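You operate a simulated robot arm through the tools that you are given. There is no shell and no other tool. Be economical: measure what you need, move in short steps, check, and stop when the job is done.

You are at the controls of a simulated robot arm. One attempt, no reset.

Task
Cool the glue press with its fan and take the glued case out.
Fine: fan on, heat off; at 40 C or less fan off and open the drawer; drawer knob to OPEN, case upright on the grey mat. Set down upright: long white case.
Where things are to end (x, y in the base frame): long white case within 60 mm of [250, 100].

Only the result counts: the job must be done as asked and must still hold three seconds after the hand-in. Knocking over, shifting, dropping, spilling or breaking anything else fails it.

Robot
A 7-joint arm with a two-finger parallel gripper on a trunk, on a base that drives. Base frame: it is fixed to the floor where the robot stands at the start and does not move with it; the origin is under the middle of the robot, x ahead of it, y to its left, z up; the surface under the hand at the start is at about z = 850. Readings come in mm, rad, newtons and seconds.
With the tool pointing down near the work surface it reaches from about 320 to 740 mm from the robot's upright axis, wherever it stands. Its first joint turns from -2.007 to 2.007 rad. Places, roughly: black arm with the yellow knob [500, -100, 1000]; black knob marked bar [300, 700, 800]; black knob on the blue drawer [600, 500, 1000]; blue drawer of the black housing [700, 600, 900]; blue knob on the white gauge box [500, -400, 1000]; blue latch on the silver plate [800, 600, 1100]; blue lever marked air [200, 900, 800]; blue switch on the box marked dwell [500, 100, 1000]; brass knob marked oil [300, 600, 800]; brass tap marked drain [200, 500, 800]; green key on the box marked dwell [500, 300, 1000]; green lever on the roller track [300, 900, 900]; grey box marked dwell [600, 200, 900]; grey knob marked hold [600, -400, 1000]; grey lid on the air unit [300, 500, 800]; grey mat on the blue ledge [300, 0, 700]. Payload 3.91 kg.
The TCP is the grasp point between the finger pads, 30 mm short of the fingertips. In the tool frame z runs along the fingers and y along their closing line. The gripper opens to 110 mm. The fingers are 20 mm wide and 10 mm thick; the gripper's body (48 by 112 mm) begins 55 mm behind the TCP.
Orientation is told as [roll, pitch, yaw] about the base's x, y, z axes, in that order, counted from this pose: with the fingers straight down and closing along the base's y, the tool's x points along the base's -x, its y along +y and its z along -z.

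Tools
- The arm moves only by the tool move_arm. Its argument "increments" is a list that holds one entry, the list of rows, each a list of 7 numbers: the shift along the tool's x, y, z in mm, then the turn, a rotation vector about the tool's x, y, z in rad, then the gripper command, from -1 (shut) to 1 (fully open), values between in proportion. In form: [[[dx, dy, dz, wx, wy, wz, grip], ...]]. A call has 1 to 10 rows; each row is the pose to reach, as a shift and turn from the pose commanded when the call began, along the tool's axes at that moment. A row lasts 0.2 s, in which the tool goes at most 50 mm and 0.15 rad; a call with a longer step from one row to the next is refused whole, and so is a gripper value outside its range. Where a pose cannot be reached the arm comes as near as it can. A force on the tool above 40 N (or 10 N above the force at the start of the call, whichever is more), or a blocked arm, ends the call early, and 0.2 s more pass. Each finger travels about 108 mm/s and halts on what it meets, pressing with about 32 N; the grip force reading is that of the motor and also rises with nothing between the fingers. The clock runs only during rows and for 0.2 s after the last one: add rows that repeat a pose to give the fingers time. It gives the time, the measured TCP pose, the force on the tool (base axes), the opening and the grip force at its end, in the units of the frame above (readings bear some noise), with the torque about the TCP (base axes, N m) and any sound that the robot's microphone picked up.
- Cameras (640 x 400 px; columns grow to the right, rows downward): "scene" is now at [-2.6, 137.9, 1688.7]; the picture's right is [-0.27, -0.96, 0.00], its down [-0.87, 0.25, -0.43] and it looks along [0.41, -0.12, -0.90] (base axes); focal length 263 px, centre (320, 200). "wrist" rides on the gripper at [72, 17, -103] in the tool frame; the picture's right is [-0.23, 0.97, 0.00], its down [-0.76, -0.18, -0.62] and it looks along [-0.61, -0.14, 0.78] (tool axes); focal length 222 px, centre (320, 200). There is no depth. A picture from a camera that has moved, and an enlarged one, comes with that camera's place and axes in the base frame and with its lens.
- grab_frame(camera): a new picture of that camera. The clock stands still meanwhile.
- slide_trunk(by): slides the trunk up (or, below 0, down) by that many mm; the arm and the scene camera ride with it, the base frame stays. It gives what a move gives, with no picture.
- roll_base(legs): drives the robot by 1 to 6 legs, each [ahead, turn to the left] in mm and rad, along the robot's own axes; the way and the turn of a leg run together, so that a leg with both is an arc; at most 1500 mm and 3.142 rad a leg. The arm and the cameras ride along, it lands a little off, and it stops where it bumps. It gives what a move gives.
- pan_tilt(pan, tilt): turns the head with the scene camera to pan (to the left, within 2.705 rad either way) and tilt (down, from -0.506 to 1.204), counted from straight ahead of the robot. It gives what a move gives.
- zoom(camera, box): a new picture of the part [left, top, right, bottom] of that camera's present view, enlarged. The clock stands still meanwhile.
- hand_in(): hands the job in; it is judged then, once.

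Work in short steps. Places have to be worked out from the pictures, the camera data and where the tool is seen: move nearer, look again, correct. Check each grasp and each placing, and mend what went wrong. You have 120 turns and 78 pictures in all, those below and enlarged ones among them. Open the gripper and draw the arm clear of the work before you hand the job in, unless the task says otherwise; then end with one line.

The tools are called after "Request:" as name(argument=value, ...) on one line, values as JSON. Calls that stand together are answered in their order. move_arm: Moves the arm, as the interface text tells. Its arguments: {"type":"object","properties":{"increments":{"type":"array","items":{"type":"array","items":{"type":"array","items":{"type":"number"}}}}},"required":["increments"]} The other tools are called the same way: slide_trunk (by) slides the trunk up or down; roll_base (legs) drives the base; pan_tilt (pan, tilt) turns the head that bears the scene camera; grab_frame (camera) takes a picture; zoom (camera, box) takes an enlarged picture of a part of a camera's view; hand_in () hands the job in.

At the start:

```text
clock: 0.0
tool_pos: [446.7, 310.7, 1215.9]
tcp_rot: [-0.001, -0.001, 0.002]
force: [-0.7, 0.4, 0.3]
moment: [0.01, -0.02, 0.03]
width: 110.0
gripper_force: 0.0
trunk travel left (down, up): [-825.0, 165.0]
robot x, y, heading: [1.5, -1.9, -0.004]
head pan, tilt: [-0.276, 1.129]
```

scene: 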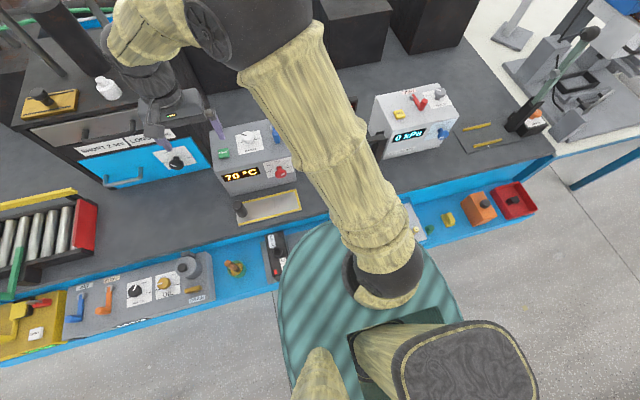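
wrist: 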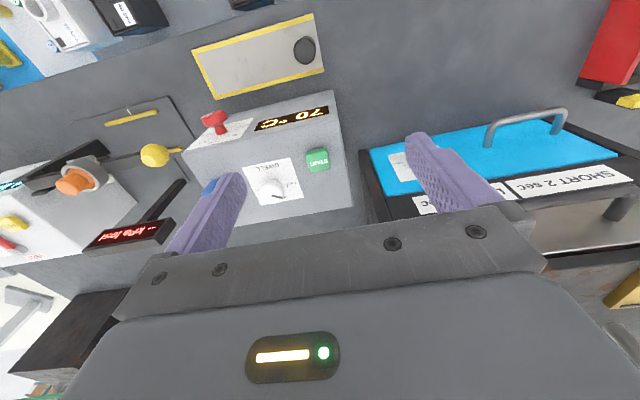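

The dwell box shows 70 °C, and the blue drawer carries a SHORT/LONG plate. I'll enlarge the panels to read their labels.

Request:
zoom(camera="scene", box=[20, 70, 320, 230])

Request:
zoom(camera="wrist", box=[160, 70, 640, 230])

Request:
zoom(camera="scene", box=[0, 220, 300, 380])

```text
2.13 times, centred on (170, 150) of scene
camera zoom: at [-2.6, 137.9, 1688.7], right [-0.27, -0.96, 0.0], down [-0.87, 0.25, -0.43], along [0.41, -0.12, -0.9], focal length 561 px, centre (640, 307)
```

zoom: 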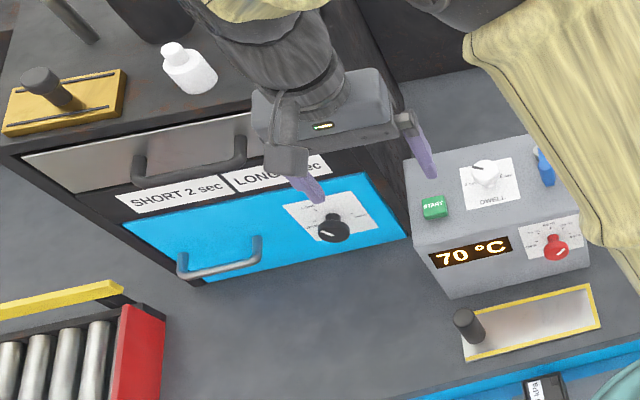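

```text
1.33 times, centred on (400, 150) of wrist
camera zoom: at [373.7, 328.4, 1319.1], right [0.23, 0.97, 0.0], down [0.76, -0.18, 0.62], along [0.61, -0.14, -0.78], focal length 296 px, centre (213, 267)
```

zoom: 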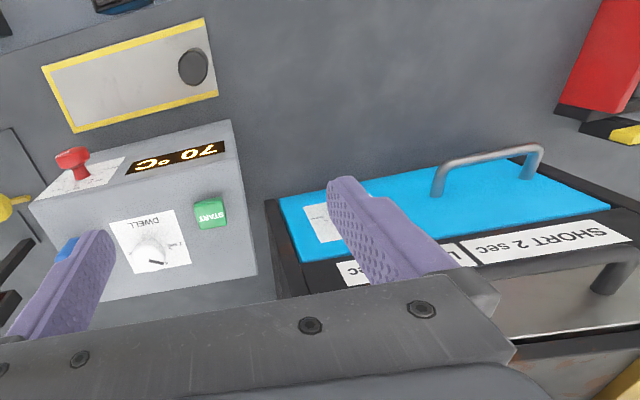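

```text
2.13 times, centred on (150, 300) of scene
camera zoom: at [-2.6, 137.9, 1688.7], right [-0.27, -0.96, 0.0], down [-0.87, 0.25, -0.43], along [0.41, -0.12, -0.9], focal length 561 px, centre (683, -13)
```

zoom: 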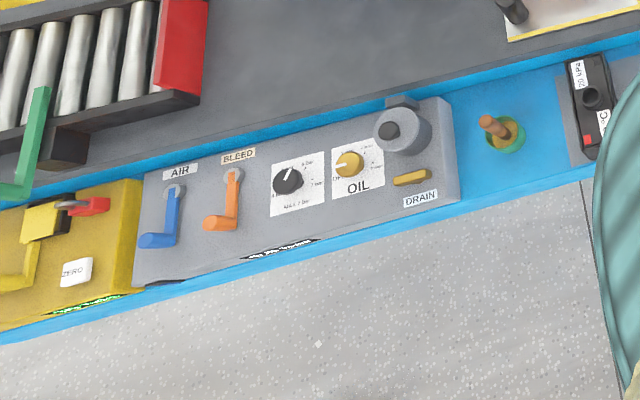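

I need the small labels on the red knob, the drawer knob and the blue switch, so I'm zooming in tighter.

Request:
zoom(camera="scene", box=[210, 120, 310, 185])

Request:
zoom(camera="scene", box=[145, 135, 225, 190])

Request:
zoom(camera="scene", box=[340, 70, 560, 230])

```text
6.15 times, centred on (260, 152) of scene
camera zoom: at [-2.6, 137.9, 1688.7], right [-0.27, -0.96, 0.0], down [-0.87, 0.25, -0.43], along [0.41, -0.12, -0.9], focal length 1619 px, centre (689, 492)
```

zoom: 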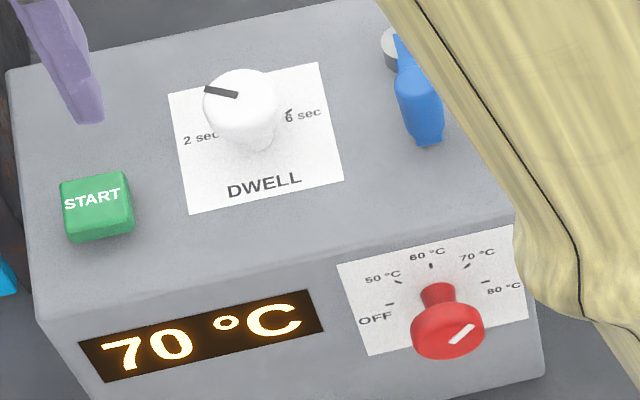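

```text
7.27 times, centred on (185, 162) of scene
camera zoom: at [-2.6, 137.9, 1688.7], right [-0.27, -0.96, 0.0], down [-0.87, 0.25, -0.43], along [0.41, -0.12, -0.9], focal length 1914 px, centre (1302, 473)
```

zoom: 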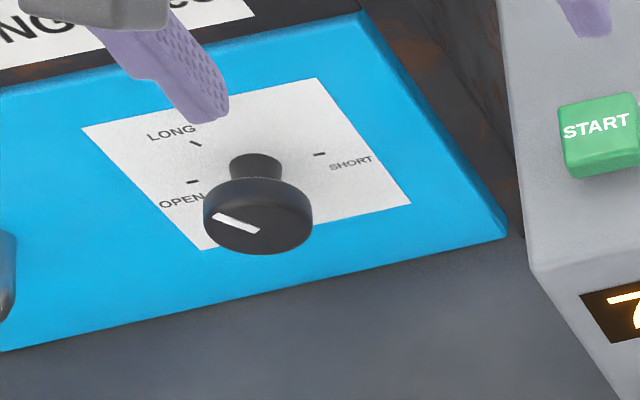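

```text
2.50 times, centred on (450, 150) of scene
camera zoom: at [-2.6, 137.9, 1688.7], right [-0.27, -0.96, 0.0], down [-0.87, 0.25, -0.43], along [0.41, -0.12, -0.9], focal length 658 px, centre (-5, 325)
```

zoom: 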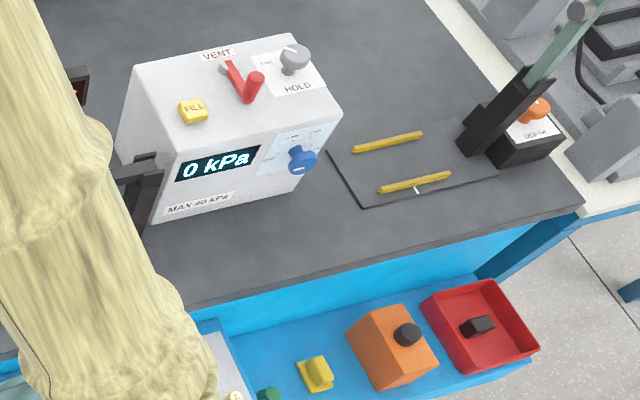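

The red heater dial reads OFF/50/60/70/80, the drawer knob OPEN/LONG/SHORT, and the switch I take for the fan is partly hidden by the arm. I'll shift the hand right and back to see the dwell box better.

Request:
move_arm(increments=[[[20, -40, 0, 0, 0, 0, 1], [40, -80, 0, 0, 0, 0, 1], [50, -120, 0, 0, 0, 0, 1], [50, -120, 0, 0, 0, 0, 1]]])

Request:
grab_frame(camera="wrist")

Request:
grab_frame(camera="scene")

```text
clock: 1.0
tool_pos: [398.2, 190.7, 1214.6]
tcp_rot: [-0.003, 0.0, 0.001]
force: [0.1, 0.4, 0.3]
moment: [-0.02, 0.01, -0.01]
width: 110.0
gripper_force: 0.0
trunk travel left (down, up): [-825.0, 165.0]
robot x, y, heading: [0.2, -1.7, 0.0]
head pan, tilt: [-0.276, 1.129]
```

```text
69 pictures are left
camera wrist: at [325.5, 208.7, 1318.0], right [0.23, 0.97, 0.0], down [0.76, -0.18, 0.62], along [0.61, -0.14, -0.78], focal length 222 px, centre (320, 200)
```

wrist: 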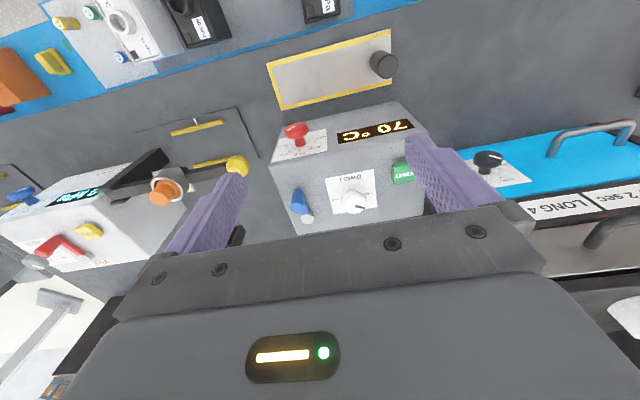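

```text
68 pictures are left
camera scene: at [-1.9, 139.1, 1688.6], right [-0.27, -0.96, 0.0], down [-0.87, 0.24, -0.43], along [0.41, -0.12, -0.9], focal length 263 px, centre (320, 200)
```

scene: 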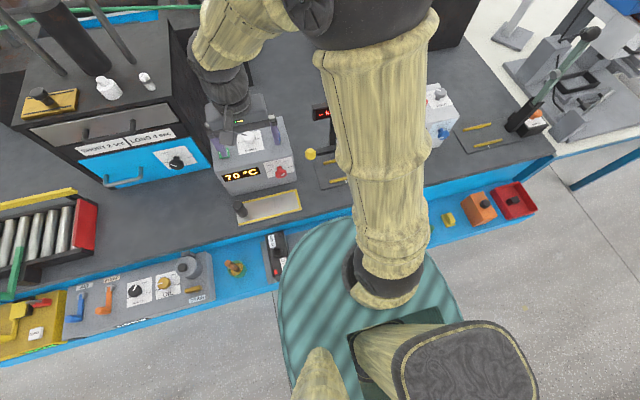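

Request:
zoom(camera="wrist", box=[260, 90, 440, 230])

Request:
zoom(camera="scene", box=[140, 80, 300, 190])

```text
2.86 times, centred on (350, 160) of wrist
camera zoom: at [325.5, 208.7, 1318.0], right [0.23, 0.97, 0.0], down [0.76, -0.18, 0.62], along [0.61, -0.14, -0.78], focal length 635 px, centre (234, 314)
```

zoom: 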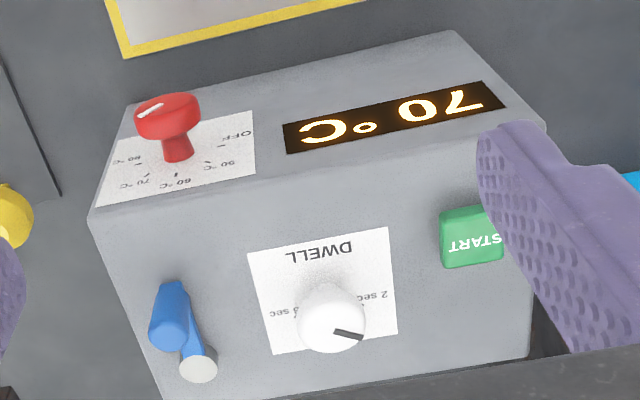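

```text
3.64 times, centred on (220, 135) of scene
camera zoom: at [-1.9, 139.1, 1688.6], right [-0.27, -0.96, 0.0], down [-0.87, 0.24, -0.43], along [0.41, -0.12, -0.9], focal length 957 px, centre (684, 436)
```

zoom: 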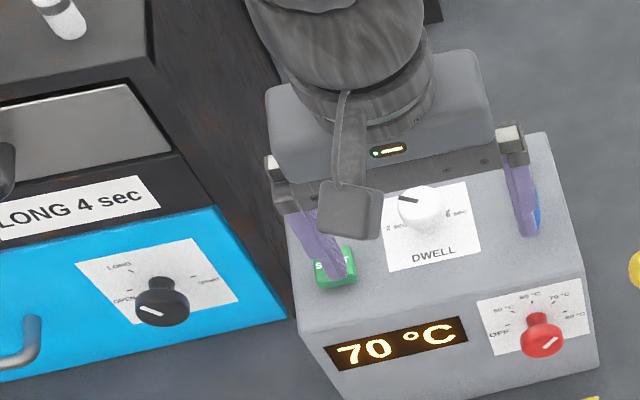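

I place the blue lever's pivot near (562,132,1050) with its upright grip near (497,127). The red dial sits at about (449,140,964) on a front face turned towards −x. I'm zooming in on the lever and dial for labels.

Request:
zoom(camera="wrist", box=[265, 110, 345, 230])

Request:
zoom(camera="scene", box=[235, 85, 355, 225])

```text
3.33 times, centred on (305, 170) of wrist
camera zoom: at [325.5, 208.7, 1318.0], right [0.23, 0.97, 0.0], down [0.76, -0.18, 0.62], along [0.61, -0.14, -0.78], focal length 740 px, centre (370, 300)
```

zoom: 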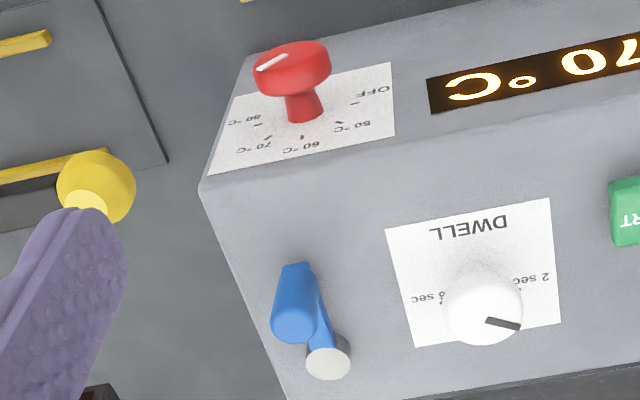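

```text
2.86 times, centred on (295, 155) of scene
camera zoom: at [-1.9, 139.1, 1688.6], right [-0.27, -0.96, 0.0], down [-0.87, 0.24, -0.43], along [0.41, -0.12, -0.9], focal length 752 px, centre (391, 329)
```

zoom: 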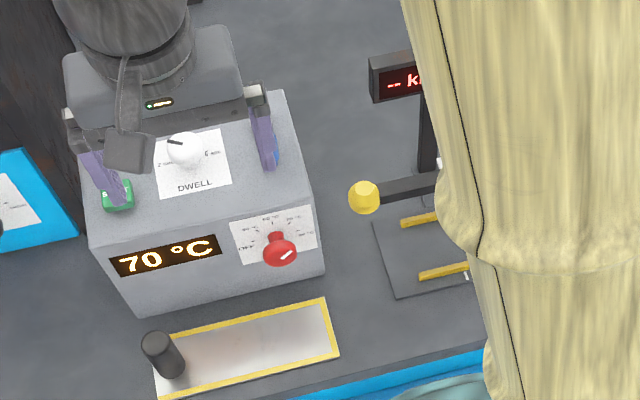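

The dial marker points at 80. The blue switch is a crank with an upright grip near (523,127,1030–1070) and its pivot behind it. I'll bring the half-open fingers above the grip.

Request:
move_arm(increments=[[[-40, -20, 0, 0, 0, 0, 0.3], [-80, -40, 15, 0, 0, 0, 0.1], [-110, -55, 40, 0, 0, 0, 0.1], [-125, -64, 80, 0, 0, 0, 0.1], [-125, -64, 80, 0, 0, 0, 0.1]]])

Request:
grab_frame(camera="wrist")

Request:
zoom(camera="scene", box=[210, 60, 330, 200])

```text
clock: 2.2
tool_pos: [522.7, 125.0, 1135.3]
tcp_rot: [0.0, -0.001, 0.0]
force: [-0.3, -0.1, -0.1]
moment: [-0.01, -0.01, -0.02]
width: 60.5
gripper_force: 0.1
trunk travel left (down, up): [-825.0, 165.0]
robot x, y, heading: [3.0, -2.8, -0.006]
head pan, tilt: [-0.276, 1.129]
```

```text
63 pictures are left
camera wrist: at [449.5, 143.2, 1239.4], right [0.23, 0.97, 0.0], down [0.76, -0.18, 0.62], along [0.61, -0.14, -0.78], focal length 222 px, centre (320, 200)
```

wrist: 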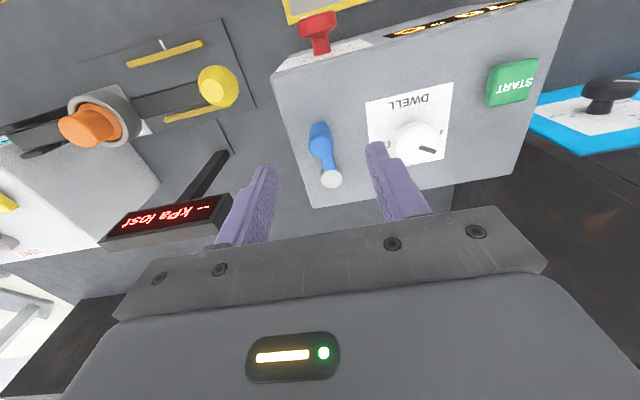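

```text
2.86 times, centred on (270, 130) of scene
camera zoom: at [-3.3, 137.8, 1688.8], right [-0.27, -0.96, 0.0], down [-0.87, 0.25, -0.43], along [0.41, -0.12, -0.9], focal length 752 px, centre (463, 400)
```

zoom: 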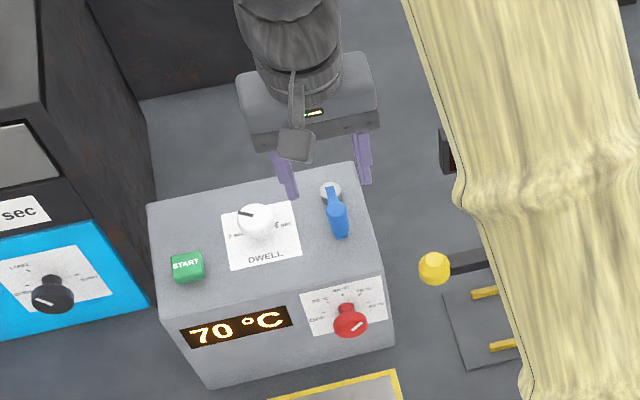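

The grip works out at x≈510–524, y≈127, z 1025–1085, with its pivot at about (587,123). I'll lower the fingers to straddle it.

Request:
move_arm(increments=[[[6, 2, 25, 0, 0, 0, 0.1], [6, 2, 50, 0, 0, 0, 0.1], [6, 2, 55, 0, 0, 0, 0.1]]])

Request:
grab_frame(camera="wrist")

Request:
zoom(camera="scene", box=[210, 60, 330, 200])

```text
clock: 3.0
tool_pos: [515.6, 129.2, 1079.7]
tcp_rot: [0.0, -0.002, 0.0]
force: [0.4, -0.2, -0.3]
moment: [0.01, -0.02, 0.0]
width: 60.7
gripper_force: 0.0
trunk travel left (down, up): [-825.0, 165.0]
robot x, y, heading: [-1.4, -4.5, 0.002]
head pan, tilt: [-0.276, 1.129]
```

```text
61 pictures are left
camera wrist: at [442.6, 146.4, 1183.5], right [0.23, 0.97, 0.0], down [0.76, -0.18, 0.62], along [0.61, -0.14, -0.78], focal length 222 px, centre (320, 200)
```

wrist: 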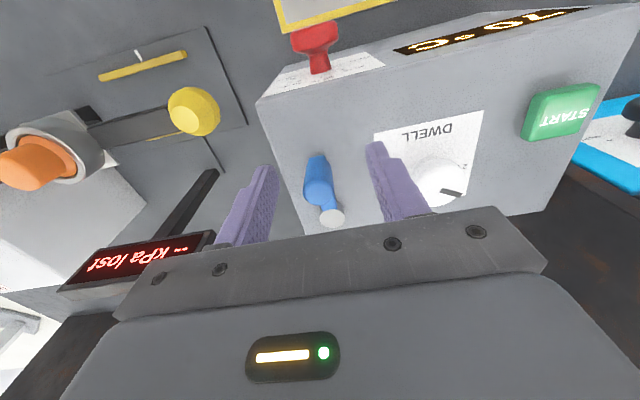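

```text
2.86 times, centred on (270, 130) of scene
camera zoom: at [-2.9, 137.9, 1688.7], right [-0.27, -0.96, 0.0], down [-0.87, 0.25, -0.43], along [0.41, -0.12, -0.9], focal length 752 px, centre (463, 400)
```

zoom: 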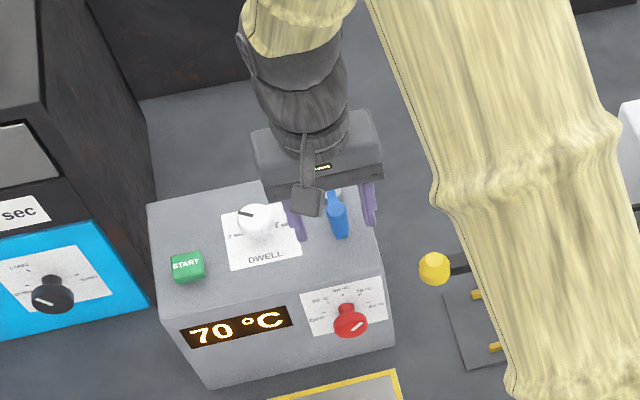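

The fingers straddle the grip but sit slightly high and in front. I'll go 10 mm forward and 14 mm down, close to about 30 mm and push towards −y, away from the DWELL knob, to see whether it turns.

Request:
move_arm(increments=[[[-10, -4, 14, 0, 0, 0, 0.1], [-10, -4, 14, 0, 0, 0, -0.4], [-10, -4, 14, 0, 0, 0, -0.45], [-10, -14, 14, 0, 0, 0, -0.45], [-10, -24, 14, 0, 0, 0, -0.45], [-14, -34, 14, 0, 0, 0, -0.45]]])

Request:
zoom(camera="scene", box=[210, 60, 330, 200])

```text
clock: 4.4
tool_pos: [529.0, 94.6, 1066.5]
tcp_rot: [0.002, -0.001, 0.001]
force: [0.4, -0.4, -0.4]
moment: [0.02, -0.04, 0.02]
width: 30.0
gripper_force: 0.1
trunk travel left (down, up): [-825.0, 165.0]
robot x, y, heading: [-0.1, 0.7, -0.005]
head pan, tilt: [-0.276, 1.129]
```

```text
2.86 times, centred on (270, 130) of scene
camera zoom: at [-2.4, 137.5, 1688.8], right [-0.27, -0.96, 0.0], down [-0.87, 0.25, -0.43], along [0.41, -0.12, -0.9], focal length 752 px, centre (463, 400)
```

zoom: 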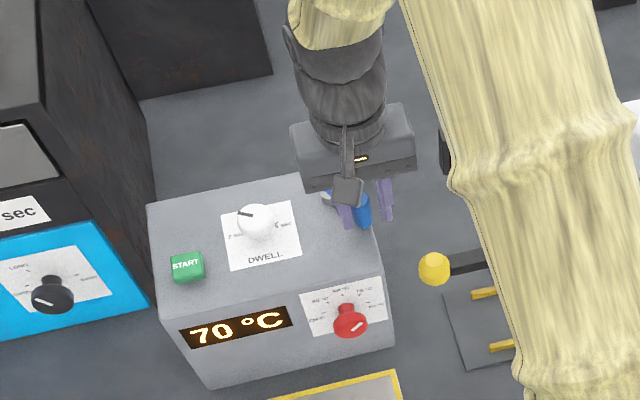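

The crank turned freely towards −y with no resistance. I'll keep sweeping it on its arc to about 90°.

Request:
move_arm(increments=[[[-8, -9, 0, 0, 0, 0, -0.45], [-18, -17, 0, 0, 0, 0, -0.45], [-30, -25, 0, 0, 0, 0, -0.45], [-44, -30, 0, 0, 0, 0, -0.45], [-58, -31, 0, 0, 0, 0, -0.45]]])

Request:
grab_frame(camera="wrist")

Request:
zoom(camera="scene", box=[210, 60, 330, 200])

```text
clock: 5.6
tool_pos: [586.9, 62.8, 1066.0]
tcp_rot: [-0.003, -0.001, -0.001]
force: [-0.3, 0.1, -0.4]
moment: [0.01, 0.02, -0.01]
width: 30.3
gripper_force: 0.0
trunk travel left (down, up): [-825.0, 165.0]
robot x, y, heading: [-0.3, -1.1, -0.001]
head pan, tilt: [-0.276, 1.129]
```

```text
58 pictures are left
camera wrist: at [514.8, 81.1, 1169.0], right [0.23, 0.97, 0.0], down [0.76, -0.18, 0.62], along [0.61, -0.14, -0.78], focal length 222 px, centre (320, 200)
```

wrist: 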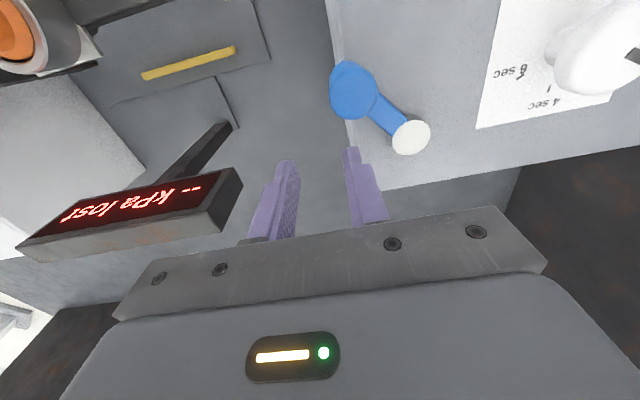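

```text
2.86 times, centred on (270, 130) of scene
camera zoom: at [-1.5, 138.2, 1688.7], right [-0.27, -0.96, 0.0], down [-0.87, 0.25, -0.43], along [0.41, -0.12, -0.9], focal length 752 px, centre (463, 400)
```

zoom: 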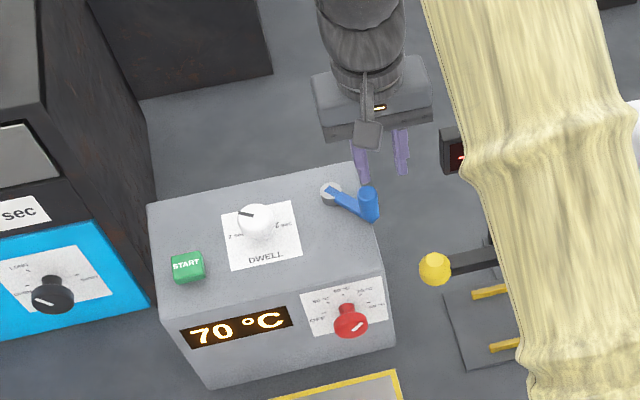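

The crank is at about 40° and slipped out of the fingers. I'll lift, yaw the gripper 45° so it closes along the crank's tangent, and come back over the grip near (541,90).

Request:
move_arm(increments=[[[0, 0, -40, 0, 0, 0, 0.1], [0, 0, -55, 0, 0, 0, 0.1], [15, 9, -55, 0, 0, -0.14, 0.1], [30, 18, -55, 0, 0, -0.28, 0.1], [46, 27, -55, 0, 0, -0.42, 0.1], [46, 27, -55, 0, 0, -0.56, 0.1], [46, 27, -55, 0, 0, -0.7, 0.1], [46, 27, -55, 0, 0, -0.785, 0.1], [46, 27, -25, 0, 0, -0.785, 0.1]]])

Request:
grab_frame(camera="wrist")

```text
clock: 7.6
tool_pos: [543.4, 91.6, 1090.4]
tcp_rot: [-0.001, 0.0, 0.786]
force: [-0.5, -0.2, 0.4]
moment: [-0.01, 0.01, 0.0]
width: 60.5
gripper_force: 0.0
trunk travel left (down, up): [-825.0, 165.0]
robot x, y, heading: [-0.8, -2.3, 0.003]
head pan, tilt: [-0.276, 1.129]
```

```text
56 pictures are left
camera wrist: at [479.9, 53.1, 1194.2], right [-0.53, 0.85, 0.0], down [0.66, 0.41, 0.62], along [0.53, 0.33, -0.78], focal length 222 px, centre (320, 200)
```

wrist: 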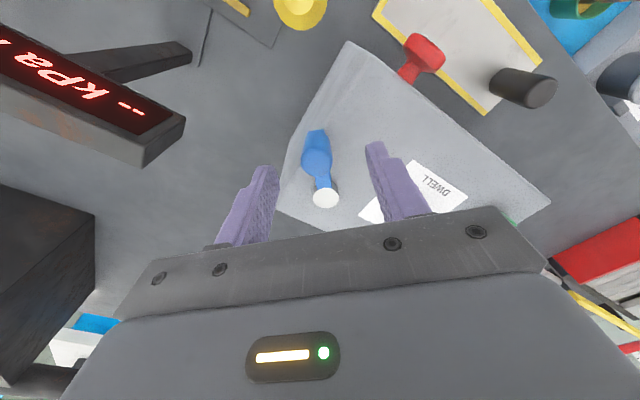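

The gripper straddles the grip properly now. I'll go down, close on it and carry it round to 90°.

Request:
move_arm(increments=[[[0, 0, 24, 0, 0, 0, 0.1], [0, 0, 24, 0, 0, 0, -1], [0, 0, 24, 0, 0, 0, -1], [2, -10.6, 24, 0, 0, 0, -1], [0, -20, 24, 0, 0, 0, -1], [-3, -30, 24, 0, 0, 0, -1], [-8, -37.5, 24, 0, 0, 0, -1], [-14, -45, 24, 0, 0, 0, -1]]])

Request:
grab_frame(camera="wrist")

Request:
zoom(camera="scene", box=[210, 60, 330, 200])

```text
clock: 8.8
tool_pos: [542.9, 88.5, 1067.4]
tcp_rot: [0.018, 0.009, 0.798]
force: [-13.6, 12.7, 8.4]
moment: [-0.05, 0.58, 0.07]
width: 20.9
gripper_force: 45.0
trunk travel left (down, up): [-825.0, 165.0]
robot x, y, heading: [-0.2, 0.1, 0.001]
head pan, tilt: [-0.276, 1.129]
stopped in row 5: the force on the tool passed its limit at 47 N (the readings are from after the stop); the commanded pose is now the measured one
```

```text
55 pictures are left
camera wrist: at [482.9, 48.5, 1171.2], right [-0.54, 0.84, 0.02], down [0.67, 0.42, 0.61], along [0.51, 0.34, -0.79], focal length 222 px, centre (320, 200)
```

wrist: 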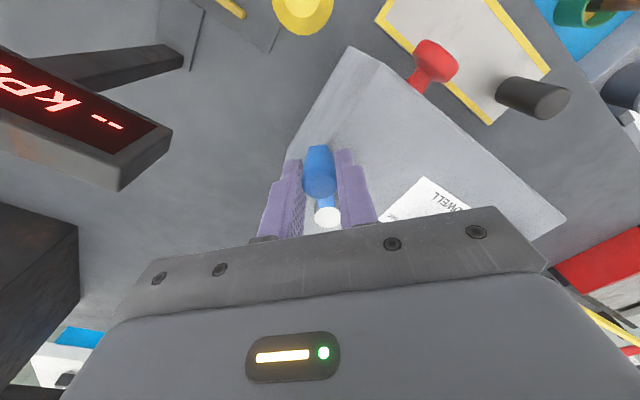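

```text
2.86 times, centred on (270, 130) of scene
camera zoom: at [-5.3, 137.8, 1689.2], right [-0.27, -0.96, 0.0], down [-0.87, 0.24, -0.43], along [0.41, -0.11, -0.9], focal length 752 px, centre (463, 400)
```

zoom: 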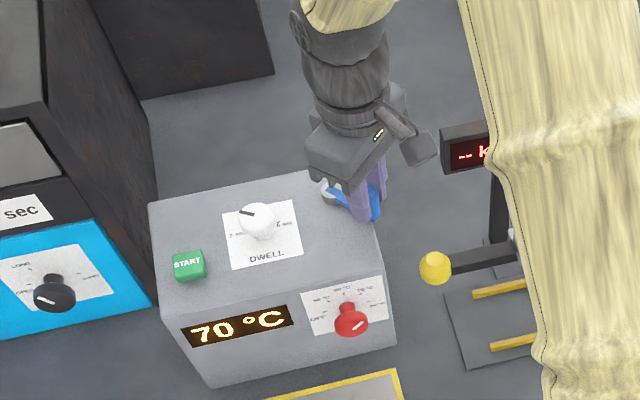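

The crank is hard against a stop at about 40°, so the switch is fully thrown. I'll release it, lift away and undo the yaw, then check whether the display reacts.

Request:
move_arm(increments=[[[0, 0, 0, 0, 0, 0, -0.3], [0, 0, 0, 0, 0, 0, 0.1], [0, 0, -40, 0, 0, 0, 0.1], [0, 0, -80, 0, 0, 0.14, 0.1], [0, 0, -120, 0, 0, 0.28, 0.1], [0, 0, -150, 0, 0, 0.42, 0.1], [0, 0, -150, 0, 0, 0.56, 0.1], [0, 0, -150, 0, 0, 0.7, 0.1], [0, 0, -150, 0, 0, 0.8, 0.1]]])

Request:
roll_base(legs=[[-200, 0]])

Request:
grab_frame(camera="scene")

```text
clock: 10.8
tool_pos: [548.7, 84.1, 1216.2]
tcp_rot: [0.003, 0.015, -0.009]
force: [1.2, -0.5, 0.0]
moment: [0.03, 0.01, 0.01]
width: 60.5
gripper_force: 0.1
trunk travel left (down, up): [-825.0, 165.0]
robot x, y, heading: [-1.7, 1.6, 0.002]
head pan, tilt: [-0.276, 1.129]
```

```text
clock: 12.6
tool_pos: [346.4, 82.6, 1216.5]
tcp_rot: [0.004, 0.015, -0.006]
force: [-0.3, 0.3, -0.5]
moment: [-0.01, -0.01, -0.02]
width: 60.7
gripper_force: 0.1
trunk travel left (down, up): [-825.0, 165.0]
robot x, y, heading: [-201.6, 0.5, -0.001]
head pan, tilt: [-0.276, 1.129]
```

```text
53 pictures are left
camera scene: at [-205.5, 137.5, 1688.7], right [-0.27, -0.96, 0.0], down [-0.87, 0.24, -0.43], along [0.41, -0.12, -0.9], focal length 263 px, centre (320, 200)
```

scene: 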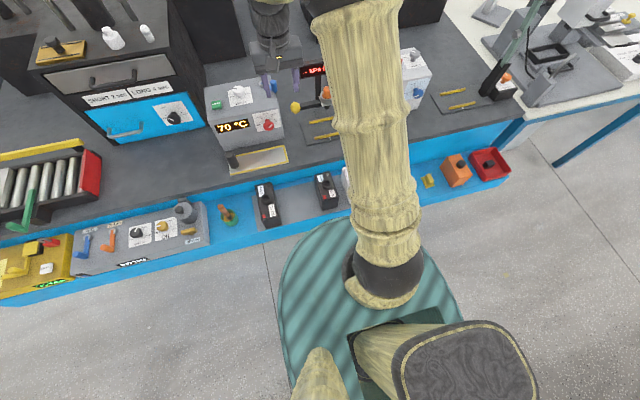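

The grey mat lies on the ledge between two black boxes, near (225,105). Next I'll pitch the gripper to point along +x to get at the red dial.

Request:
move_arm(increments=[[[0, 0, 0, 0, -0.15, 0, 0.1], [0, 0, 0, 0, -0.3, 0, 0.1], [0, 0, 0, 0, -0.45, 0, 0.1], [0, 0, 0, 0, -0.6, 0, 0.1], [0, 0, 0, 0, -0.75, 0, 0.1], [0, 0, 0, 0, -0.9, 0, 0.1], [0, 0, 0, 0, -1.05, 0, 0.1], [0, 0, 0, 0, -1.2, 0, 0.1]]])

```text
clock: 14.4
tool_pos: [348.6, 81.2, 1215.7]
tcp_rot: [0.007, -1.188, -0.015]
force: [-0.2, -0.3, -0.5]
moment: [0.01, 0.01, -0.03]
width: 60.4
gripper_force: 0.0
trunk travel left (down, up): [-825.0, 165.0]
robot x, y, heading: [-200.7, -1.5, -0.0]
head pan, tilt: [-0.276, 1.129]
```

That pitched smoothly. I'll finish the pitch and shift to y=140, in line with the dial.

Request:
move_arm(increments=[[[0, 20, 0, 0, -0.14, 0, 0.1], [0, 40, 0, 0, -0.28, 0, 0.1], [0, 59, 0, 0, -0.383, 0, 0.1], [0, 59, 0, 0, -0.383, 0, 0.1]]])

Request:
slide_trunk(by=-250)

Request:
grab_frame(camera="wrist")

Request:
grab_frame(camera="scene")

```text
clock: 15.4
tool_pos: [347.0, 140.8, 1217.1]
tcp_rot: [1.359, -1.566, -1.367]
force: [0.1, -0.3, -0.6]
moment: [0.0, 0.0, -0.02]
width: 60.4
gripper_force: 0.0
trunk travel left (down, up): [-825.0, 165.0]
robot x, y, heading: [-203.3, -0.4, 0.004]
head pan, tilt: [-0.276, 1.129]
```

```text
clock: 17.9
tool_pos: [348.6, 141.7, 966.0]
tcp_rot: [1.032, -1.565, -1.038]
force: [0.4, -0.5, -0.7]
moment: [0.01, 0.01, -0.01]
width: 60.4
gripper_force: 0.0
trunk travel left (down, up): [-575.0, 415.0]
robot x, y, heading: [-198.9, 2.3, 0.002]
head pan, tilt: [-0.276, 1.129]
```

```text
52 pictures are left
camera wrist: at [245.2, 159.8, 894.4], right [0.01, 0.97, 0.23], down [-0.62, -0.18, 0.76], along [0.78, -0.15, 0.6], focal length 222 px, centre (320, 200)
```

wrist: 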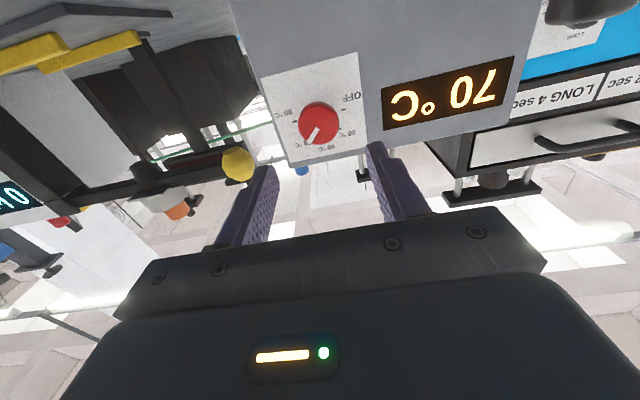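

```text
51 pictures are left
camera scene: at [-204.1, 137.5, 1438.8], right [-0.27, -0.96, 0.0], down [-0.87, 0.24, -0.43], along [0.41, -0.12, -0.9], focal length 263 px, centre (320, 200)
```

scene: 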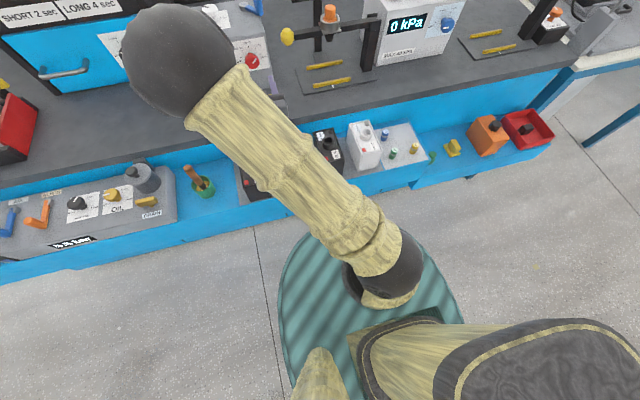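

The dial and drawer front are visible from straight ahead. I'm zooming to read the dial marker and the drawer knob.

Request:
zoom(camera="wrist", box=[250, 50, 390, 190])

```text
2.86 times, centred on (320, 120) of wrist
camera zoom: at [245.2, 159.8, 894.4], right [0.01, 0.97, 0.23], down [-0.62, -0.18, 0.76], along [0.78, -0.15, 0.6], focal length 635 px, centre (320, 429)
```

zoom: 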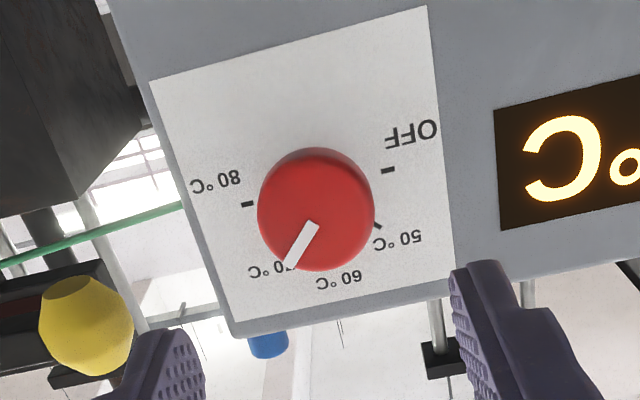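

The marker points at 70, so the dial needs 135° counter-clockwise to reach OFF. I'll pre-rotate +1.18 rad about the tool axis and move in over the dial.

Request:
move_arm(increments=[[[2, 0, 0, 0, 0, 0.15, 0.1], [2, 0, 0, 0, 0, 0.3, 0.1], [2, 0, 0, 0, 0, 0.45, 0.1], [2, 0, 0, 0, 0, 0.6, 0.1], [2, 0, 0, 0, 0, 0.75, 0.1], [2, 0, 10, 0, 0, 0.9, 0.1], [2, 0, 30, 0, 0, 1.05, 0.1], [2, 0, 50, 0, 0, 1.18, 0.1], [2, 0, 70, 0, 0, 1.18, 0.1], [2, 0, 87, 0, 0, 1.18, 0.1]]])

Request:
grab_frame(camera="wrist")

```text
clock: 20.1
tool_pos: [436.1, 138.9, 966.0]
tcp_rot: [1.571, -0.386, -1.578]
force: [-0.9, 0.5, 0.5]
moment: [-0.01, 0.0, 0.01]
width: 60.4
gripper_force: 0.0
trunk travel left (down, up): [-575.0, 415.0]
robot x, y, heading: [-203.1, -1.5, 0.004]
head pan, tilt: [-0.276, 1.129]
```

```text
49 pictures are left
camera wrist: at [333.2, 214.3, 954.4], right [0.0, 0.16, 0.99], down [-0.63, -0.77, 0.12], along [0.78, -0.62, 0.1], focal length 222 px, centre (320, 200)
```

wrist: 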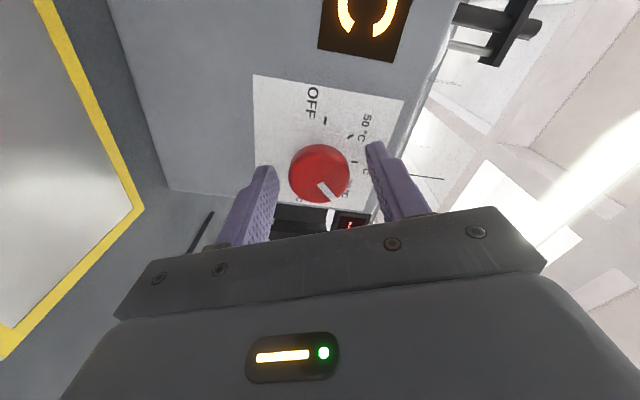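

The dial is centred between the fingers. I'll grip it and turn the first half.

Request:
move_arm(increments=[[[0, 0, 0, 0, 0, 0, -1], [0, 0, 0, 0, 0, 0, -1], [0, 0, 0, 0, 0, -0.15, -1], [0, 0, 0, 0, 0, -0.3, -1], [0, 0, 0, 0, 0, -0.45, -1], [0, 0, 0, 0, 0, -0.6, -1], [0, 0, 0, 0, 0, -0.75, -1], [0, 0, 0, 0, 0, -0.9, -1], [0, 0, 0, 0, 0, -1.05, -1], [0, 0, 0, 0, 0, -1.18, -1]]])

```text
clock: 22.3
tool_pos: [435.7, 138.9, 964.5]
tcp_rot: [1.368, -1.569, -1.375]
force: [0.7, -10.2, 3.3]
moment: [0.04, -0.89, -0.48]
width: 37.5
gripper_force: 44.9
trunk travel left (down, up): [-575.0, 415.0]
robot x, y, heading: [-203.0, -2.9, 0.002]
head pan, tilt: [-0.276, 1.129]
```

It turned with low force. I'll do the second half and look.

Request:
move_arm(increments=[[[0, 0, 0, 0, 0, -0.15, -1], [0, 0, 0, 0, 0, -0.3, -1], [0, 0, 0, 0, 0, -0.45, -1], [0, 0, 0, 0, 0, -0.6, -1], [0, 0, 0, 0, 0, -0.75, -1], [0, 0, 0, 0, 0, -0.9, -1], [0, 0, 0, 0, 0, -1.05, -1], [0, 0, 0, 0, 0, -1.18, -1]]])

Request:
grab_frame(camera="wrist")

```text
clock: 24.1
tool_pos: [437.4, 139.5, 964.2]
tcp_rot: [-1.568, -0.395, 1.563]
force: [2.2, -4.1, 12.0]
moment: [0.66, -0.42, 0.43]
width: 37.3
gripper_force: 44.8
trunk travel left (down, up): [-575.0, 415.0]
robot x, y, heading: [-203.8, -3.3, 0.004]
head pan, tilt: [-0.276, 1.129]
```

```text
48 pictures are left
camera wrist: at [331.8, 80.8, 921.8], right [0.0, 0.58, -0.81], down [-0.62, 0.64, 0.46], along [0.79, 0.5, 0.36], focal length 222 px, centre (320, 200)
```

wrist: 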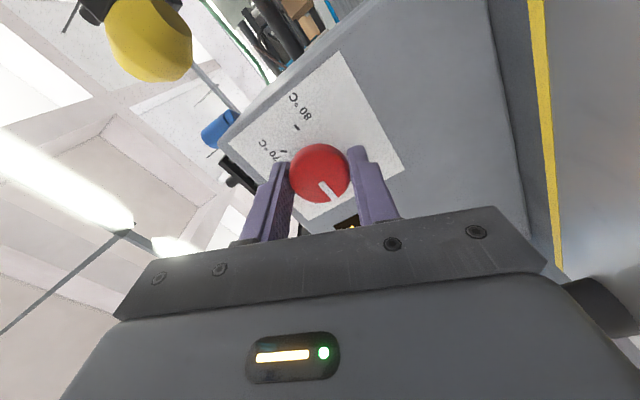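

The dial followed through the full turn. I'll release, back away along the tool axis and rotate level to read the panel.

Request:
move_arm(increments=[[[0, 0, 0, 0, 0, 0, -0.3], [0, 0, 0, 0, 0, 0, 0.1], [0, 0, -40, 0, 0, 0, 0.1], [0, 0, -80, 0, 0, 0.14, 0.1], [0, 0, -90, 0, 0, 0.29, 0.1], [0, 0, -90, 0, 0, 0.44, 0.1], [0, 0, -90, 0, 0, 0.59, 0.1], [0, 0, -90, 0, 0, 0.74, 0.1], [0, 0, -90, 0, 0, 0.89, 0.1], [0, 0, -90, 0, 0, 1.03, 0.1]]])

Request:
zoom(camera="wrist", box=[250, 0, 570, 190])

```text
clock: 26.3
tool_pos: [345.0, 140.8, 963.0]
tcp_rot: [-1.553, -1.428, 1.544]
force: [-0.2, -0.2, -0.4]
moment: [-0.02, 0.01, 0.01]
width: 60.5
gripper_force: 0.0
trunk travel left (down, up): [-575.0, 415.0]
robot x, y, heading: [-199.3, -2.2, 0.002]
head pan, tilt: [-0.276, 1.129]
```

```text
2.00 times, centred on (410, 95) of wrist
camera zoom: at [242.1, 148.5, 890.3], right [0.01, 1.0, 0.09], down [-0.62, -0.06, 0.78], along [0.78, -0.06, 0.62], focal length 444 px, centre (140, 410)
```

zoom: 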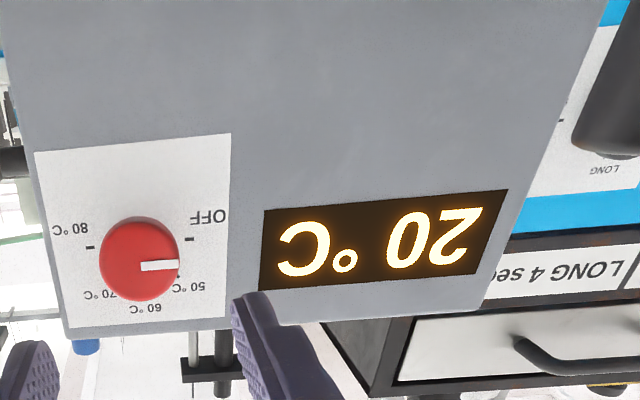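

The display reads 20 °C and the dial is on OFF, so the fan worked. Now for fan off: I'll level the tool, line up with the crank grip at (542,89) and raise the trunk so the fingers pass over the box.

Request:
move_arm(increments=[[[0, -25, 0, 0, 0, 0.08, 0.1], [0, -51, 0, 0, 0, 0.145, 0.1], [0, -51, 0, 0, 0, 0.145, -0.2]]])

Request:
slide_trunk(by=95)

Request:
roll_base(legs=[[100, 0]])

Request:
grab_frame(camera="wrist")

```text
clock: 27.1
tool_pos: [344.1, 92.4, 970.3]
tcp_rot: [0.093, -1.57, -0.096]
force: [-0.3, -0.1, 0.1]
moment: [-0.03, -0.02, 0.05]
width: 44.1
gripper_force: 0.0
trunk travel left (down, up): [-575.0, 415.0]
robot x, y, heading: [-203.4, -5.2, 0.006]
head pan, tilt: [-0.276, 1.129]
```

```text
clock: 28.4
tool_pos: [343.8, 90.6, 1065.0]
tcp_rot: [-0.357, -1.568, 0.35]
force: [-0.1, 0.1, -0.1]
moment: [-0.03, -0.01, -0.02]
width: 43.9
gripper_force: 0.0
trunk travel left (down, up): [-670.0, 320.0]
robot x, y, heading: [-203.0, 1.9, 0.003]
head pan, tilt: [-0.276, 1.129]
```

```text
clock: 29.7
tool_pos: [442.0, 90.3, 1065.0]
tcp_rot: [-0.321, -1.568, 0.311]
force: [1.2, 0.6, -1.6]
moment: [0.02, -0.04, 0.02]
width: 44.0
gripper_force: 0.1
trunk travel left (down, up): [-670.0, 320.0]
robot x, y, heading: [-101.8, 1.7, -0.003]
head pan, tilt: [-0.276, 1.129]
```

```text
46 pictures are left
camera wrist: at [340.8, 109.2, 993.5], right [0.01, 0.97, 0.23], down [-0.62, -0.17, 0.76], along [0.78, -0.15, 0.6], focal length 222 px, centre (320, 200)
```

wrist: 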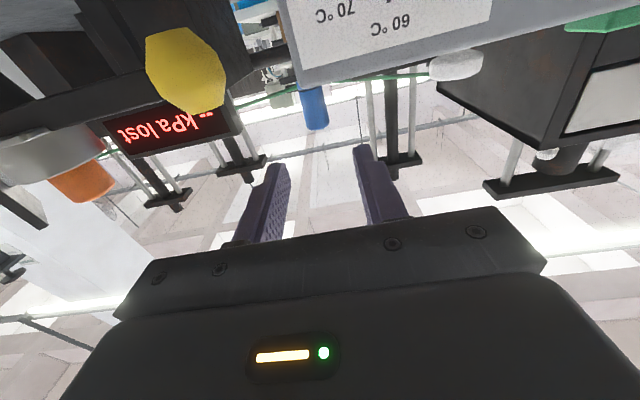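

The crank grip is seen near (541,85) with its top at z≈1066. I'll drop 14 mm and advance so the fingers straddle it, staying clear of the dial below.

Request:
move_arm(increments=[[[14, -2, 0, 0, 0, 0, -0.2], [14, -2, 30, 0, 0, 0, -0.2], [14, -2, 60, 0, 0, 0, -0.2], [14, -2, 78, 0, 0, 0, -0.2]]])

Request:
grab_frame(camera="wrist")

Request:
grab_frame(camera="scene")

```text
clock: 30.7
tool_pos: [522.1, 87.0, 1048.8]
tcp_rot: [-0.31, -1.567, 0.304]
force: [0.8, -0.3, 0.8]
moment: [-0.02, 0.03, -0.02]
width: 44.1
gripper_force: 0.0
trunk travel left (down, up): [-670.0, 320.0]
robot x, y, heading: [-100.2, 1.8, 0.0]
head pan, tilt: [-0.276, 1.129]
```

```text
45 pictures are left
camera wrist: at [418.8, 105.6, 978.1], right [0.01, 0.97, 0.23], down [-0.62, -0.17, 0.76], along [0.78, -0.15, 0.6], focal length 222 px, centre (320, 200)
```

wrist: 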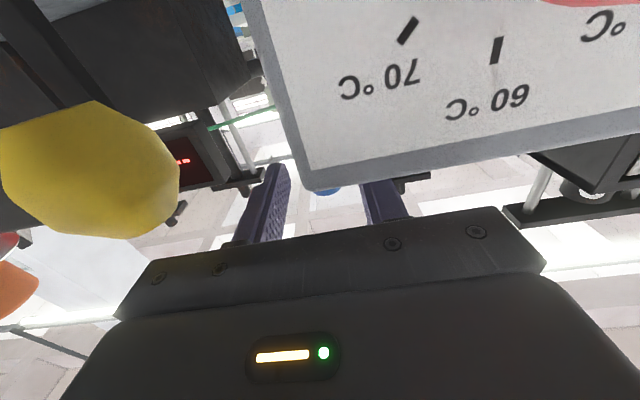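

```text
44 pictures are left
camera scene: at [-103.8, 137.6, 1533.7], right [-0.27, -0.96, 0.0], down [-0.87, 0.25, -0.43], along [0.41, -0.12, -0.9], focal length 263 px, centre (320, 200)
```

scene: 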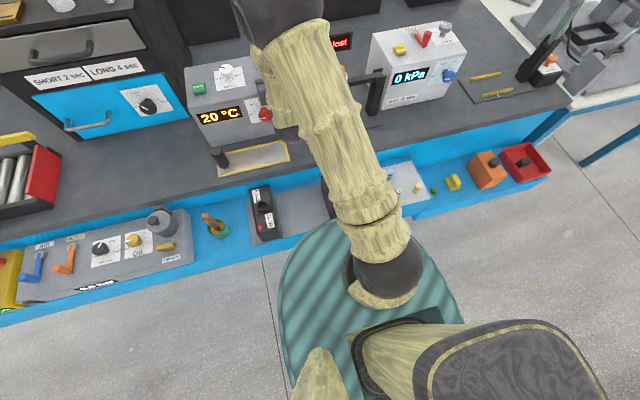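

The grip is between the fingers, and the yellow knob sits close on the right, so moving +y is safe. I'll push the crank back towards +y.

Request:
move_arm(increments=[[[0, 12, 0, 0, 0, 0, -0.2], [0, 24, 0, 0, 0, 0, -0.2], [0, 34, 0, 0, 0, 0, -0.2], [0, 42, 0, 0, 0, 0, -0.2], [0, 50, 0, 0, 0, 0, -0.2], [0, 56, 0, 0, 0, 0, -0.2]]])

Request:
grab_frame(camera="wrist")

```text
clock: 32.1
tool_pos: [521.7, 139.6, 1050.9]
tcp_rot: [-0.13, -1.567, 0.115]
force: [-3.4, -14.9, -1.2]
moment: [0.15, -0.04, -0.17]
width: 51.4
gripper_force: 6.9
trunk travel left (down, up): [-670.0, 320.0]
robot x, y, heading: [-97.4, 0.9, -0.002]
head pan, tilt: [-0.276, 1.129]
```

```text
43 pictures are left
camera wrist: at [418.8, 158.8, 979.0], right [0.01, 0.97, 0.23], down [-0.62, -0.17, 0.76], along [0.78, -0.15, 0.6], focal length 222 px, centre (320, 200)
```

wrist: 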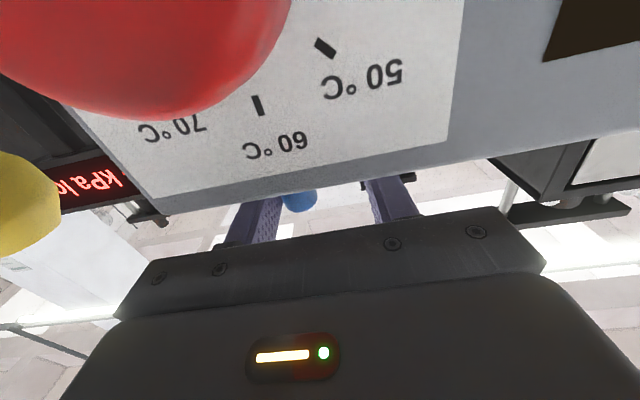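

A 15 N reaction and a finger pushed back mean the crank has met its other stop. I'll ease off, back out and check from the scene camera.

Request:
move_arm(increments=[[[0, -8, 0, 0, 0, 0, 0], [0, -8, -40, 0, 0, 0, 0], [0, -8, -80, 0, 0, 0, 0], [0, -8, -120, 0, 0, 0, 0]]])

Request:
roll_base(legs=[[-150, 0]])

Request:
pan_tilt(pan=0.3, tilt=0.85)

Request:
grab_frame(camera="scene")

```text
clock: 33.1
tool_pos: [405.2, 141.2, 1052.8]
tcp_rot: [-0.375, -1.569, 0.366]
force: [0.0, 0.7, 0.3]
moment: [0.07, 0.01, -0.01]
width: 54.9
gripper_force: 0.1
out of reach, approached as far as the arm can: row 4
trunk travel left (down, up): [-670.0, 320.0]
robot x, y, heading: [-102.4, -1.0, 0.002]
head pan, tilt: [-0.276, 1.129]
```

```text
clock: 34.6
tool_pos: [254.8, 140.6, 1051.8]
tcp_rot: [-0.47, -1.57, 0.459]
force: [0.0, -0.1, 0.9]
moment: [-0.01, 0.02, 0.0]
width: 54.9
gripper_force: 0.0
trunk travel left (down, up): [-670.0, 320.0]
robot x, y, heading: [-252.9, -1.3, -0.006]
head pan, tilt: [-0.276, 1.129]
```

```text
clock: 35.5
tool_pos: [256.9, 139.4, 1051.7]
tcp_rot: [-0.349, -1.571, 0.339]
force: [0.2, 0.2, -1.1]
moment: [0.0, -0.01, 0.05]
width: 55.2
gripper_force: 0.0
trunk travel left (down, up): [-670.0, 320.0]
robot x, y, heading: [-251.1, -1.5, -0.0]
head pan, tilt: [0.3, 0.85]
```

```text
42 pictures are left
camera scene: at [-237.2, 177.5, 1553.3], right [0.29, -0.96, 0.0], down [-0.72, -0.22, -0.66], along [0.63, 0.19, -0.75], focal length 263 px, centre (320, 200)
```

scene: 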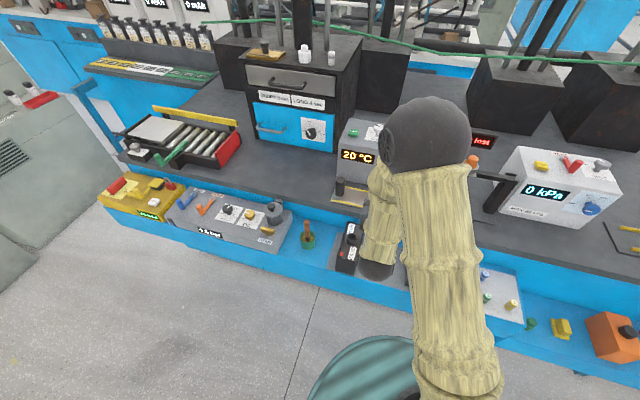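

The fan crank is hidden by the arm for now, so I'll confirm it later. I'm zooming in on the drawer knob.

Request:
zoom(camera="scene", box=[240, 90, 345, 156])

```text
6.06 times, centred on (292, 123) of scene
camera zoom: at [-237.2, 177.5, 1553.3], right [0.29, -0.96, 0.0], down [-0.72, -0.22, -0.66], along [0.63, 0.19, -0.75], focal length 1595 px, centre (487, 667)
```

zoom: 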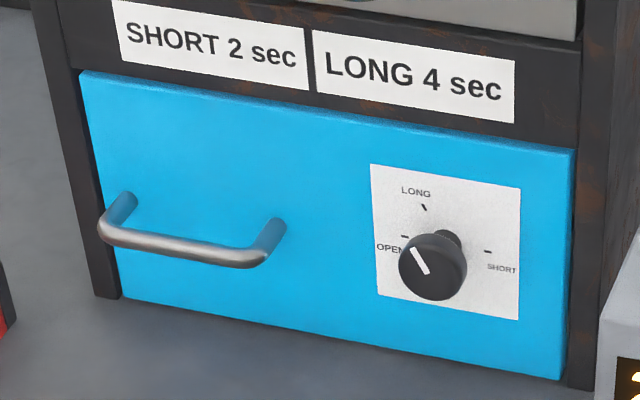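

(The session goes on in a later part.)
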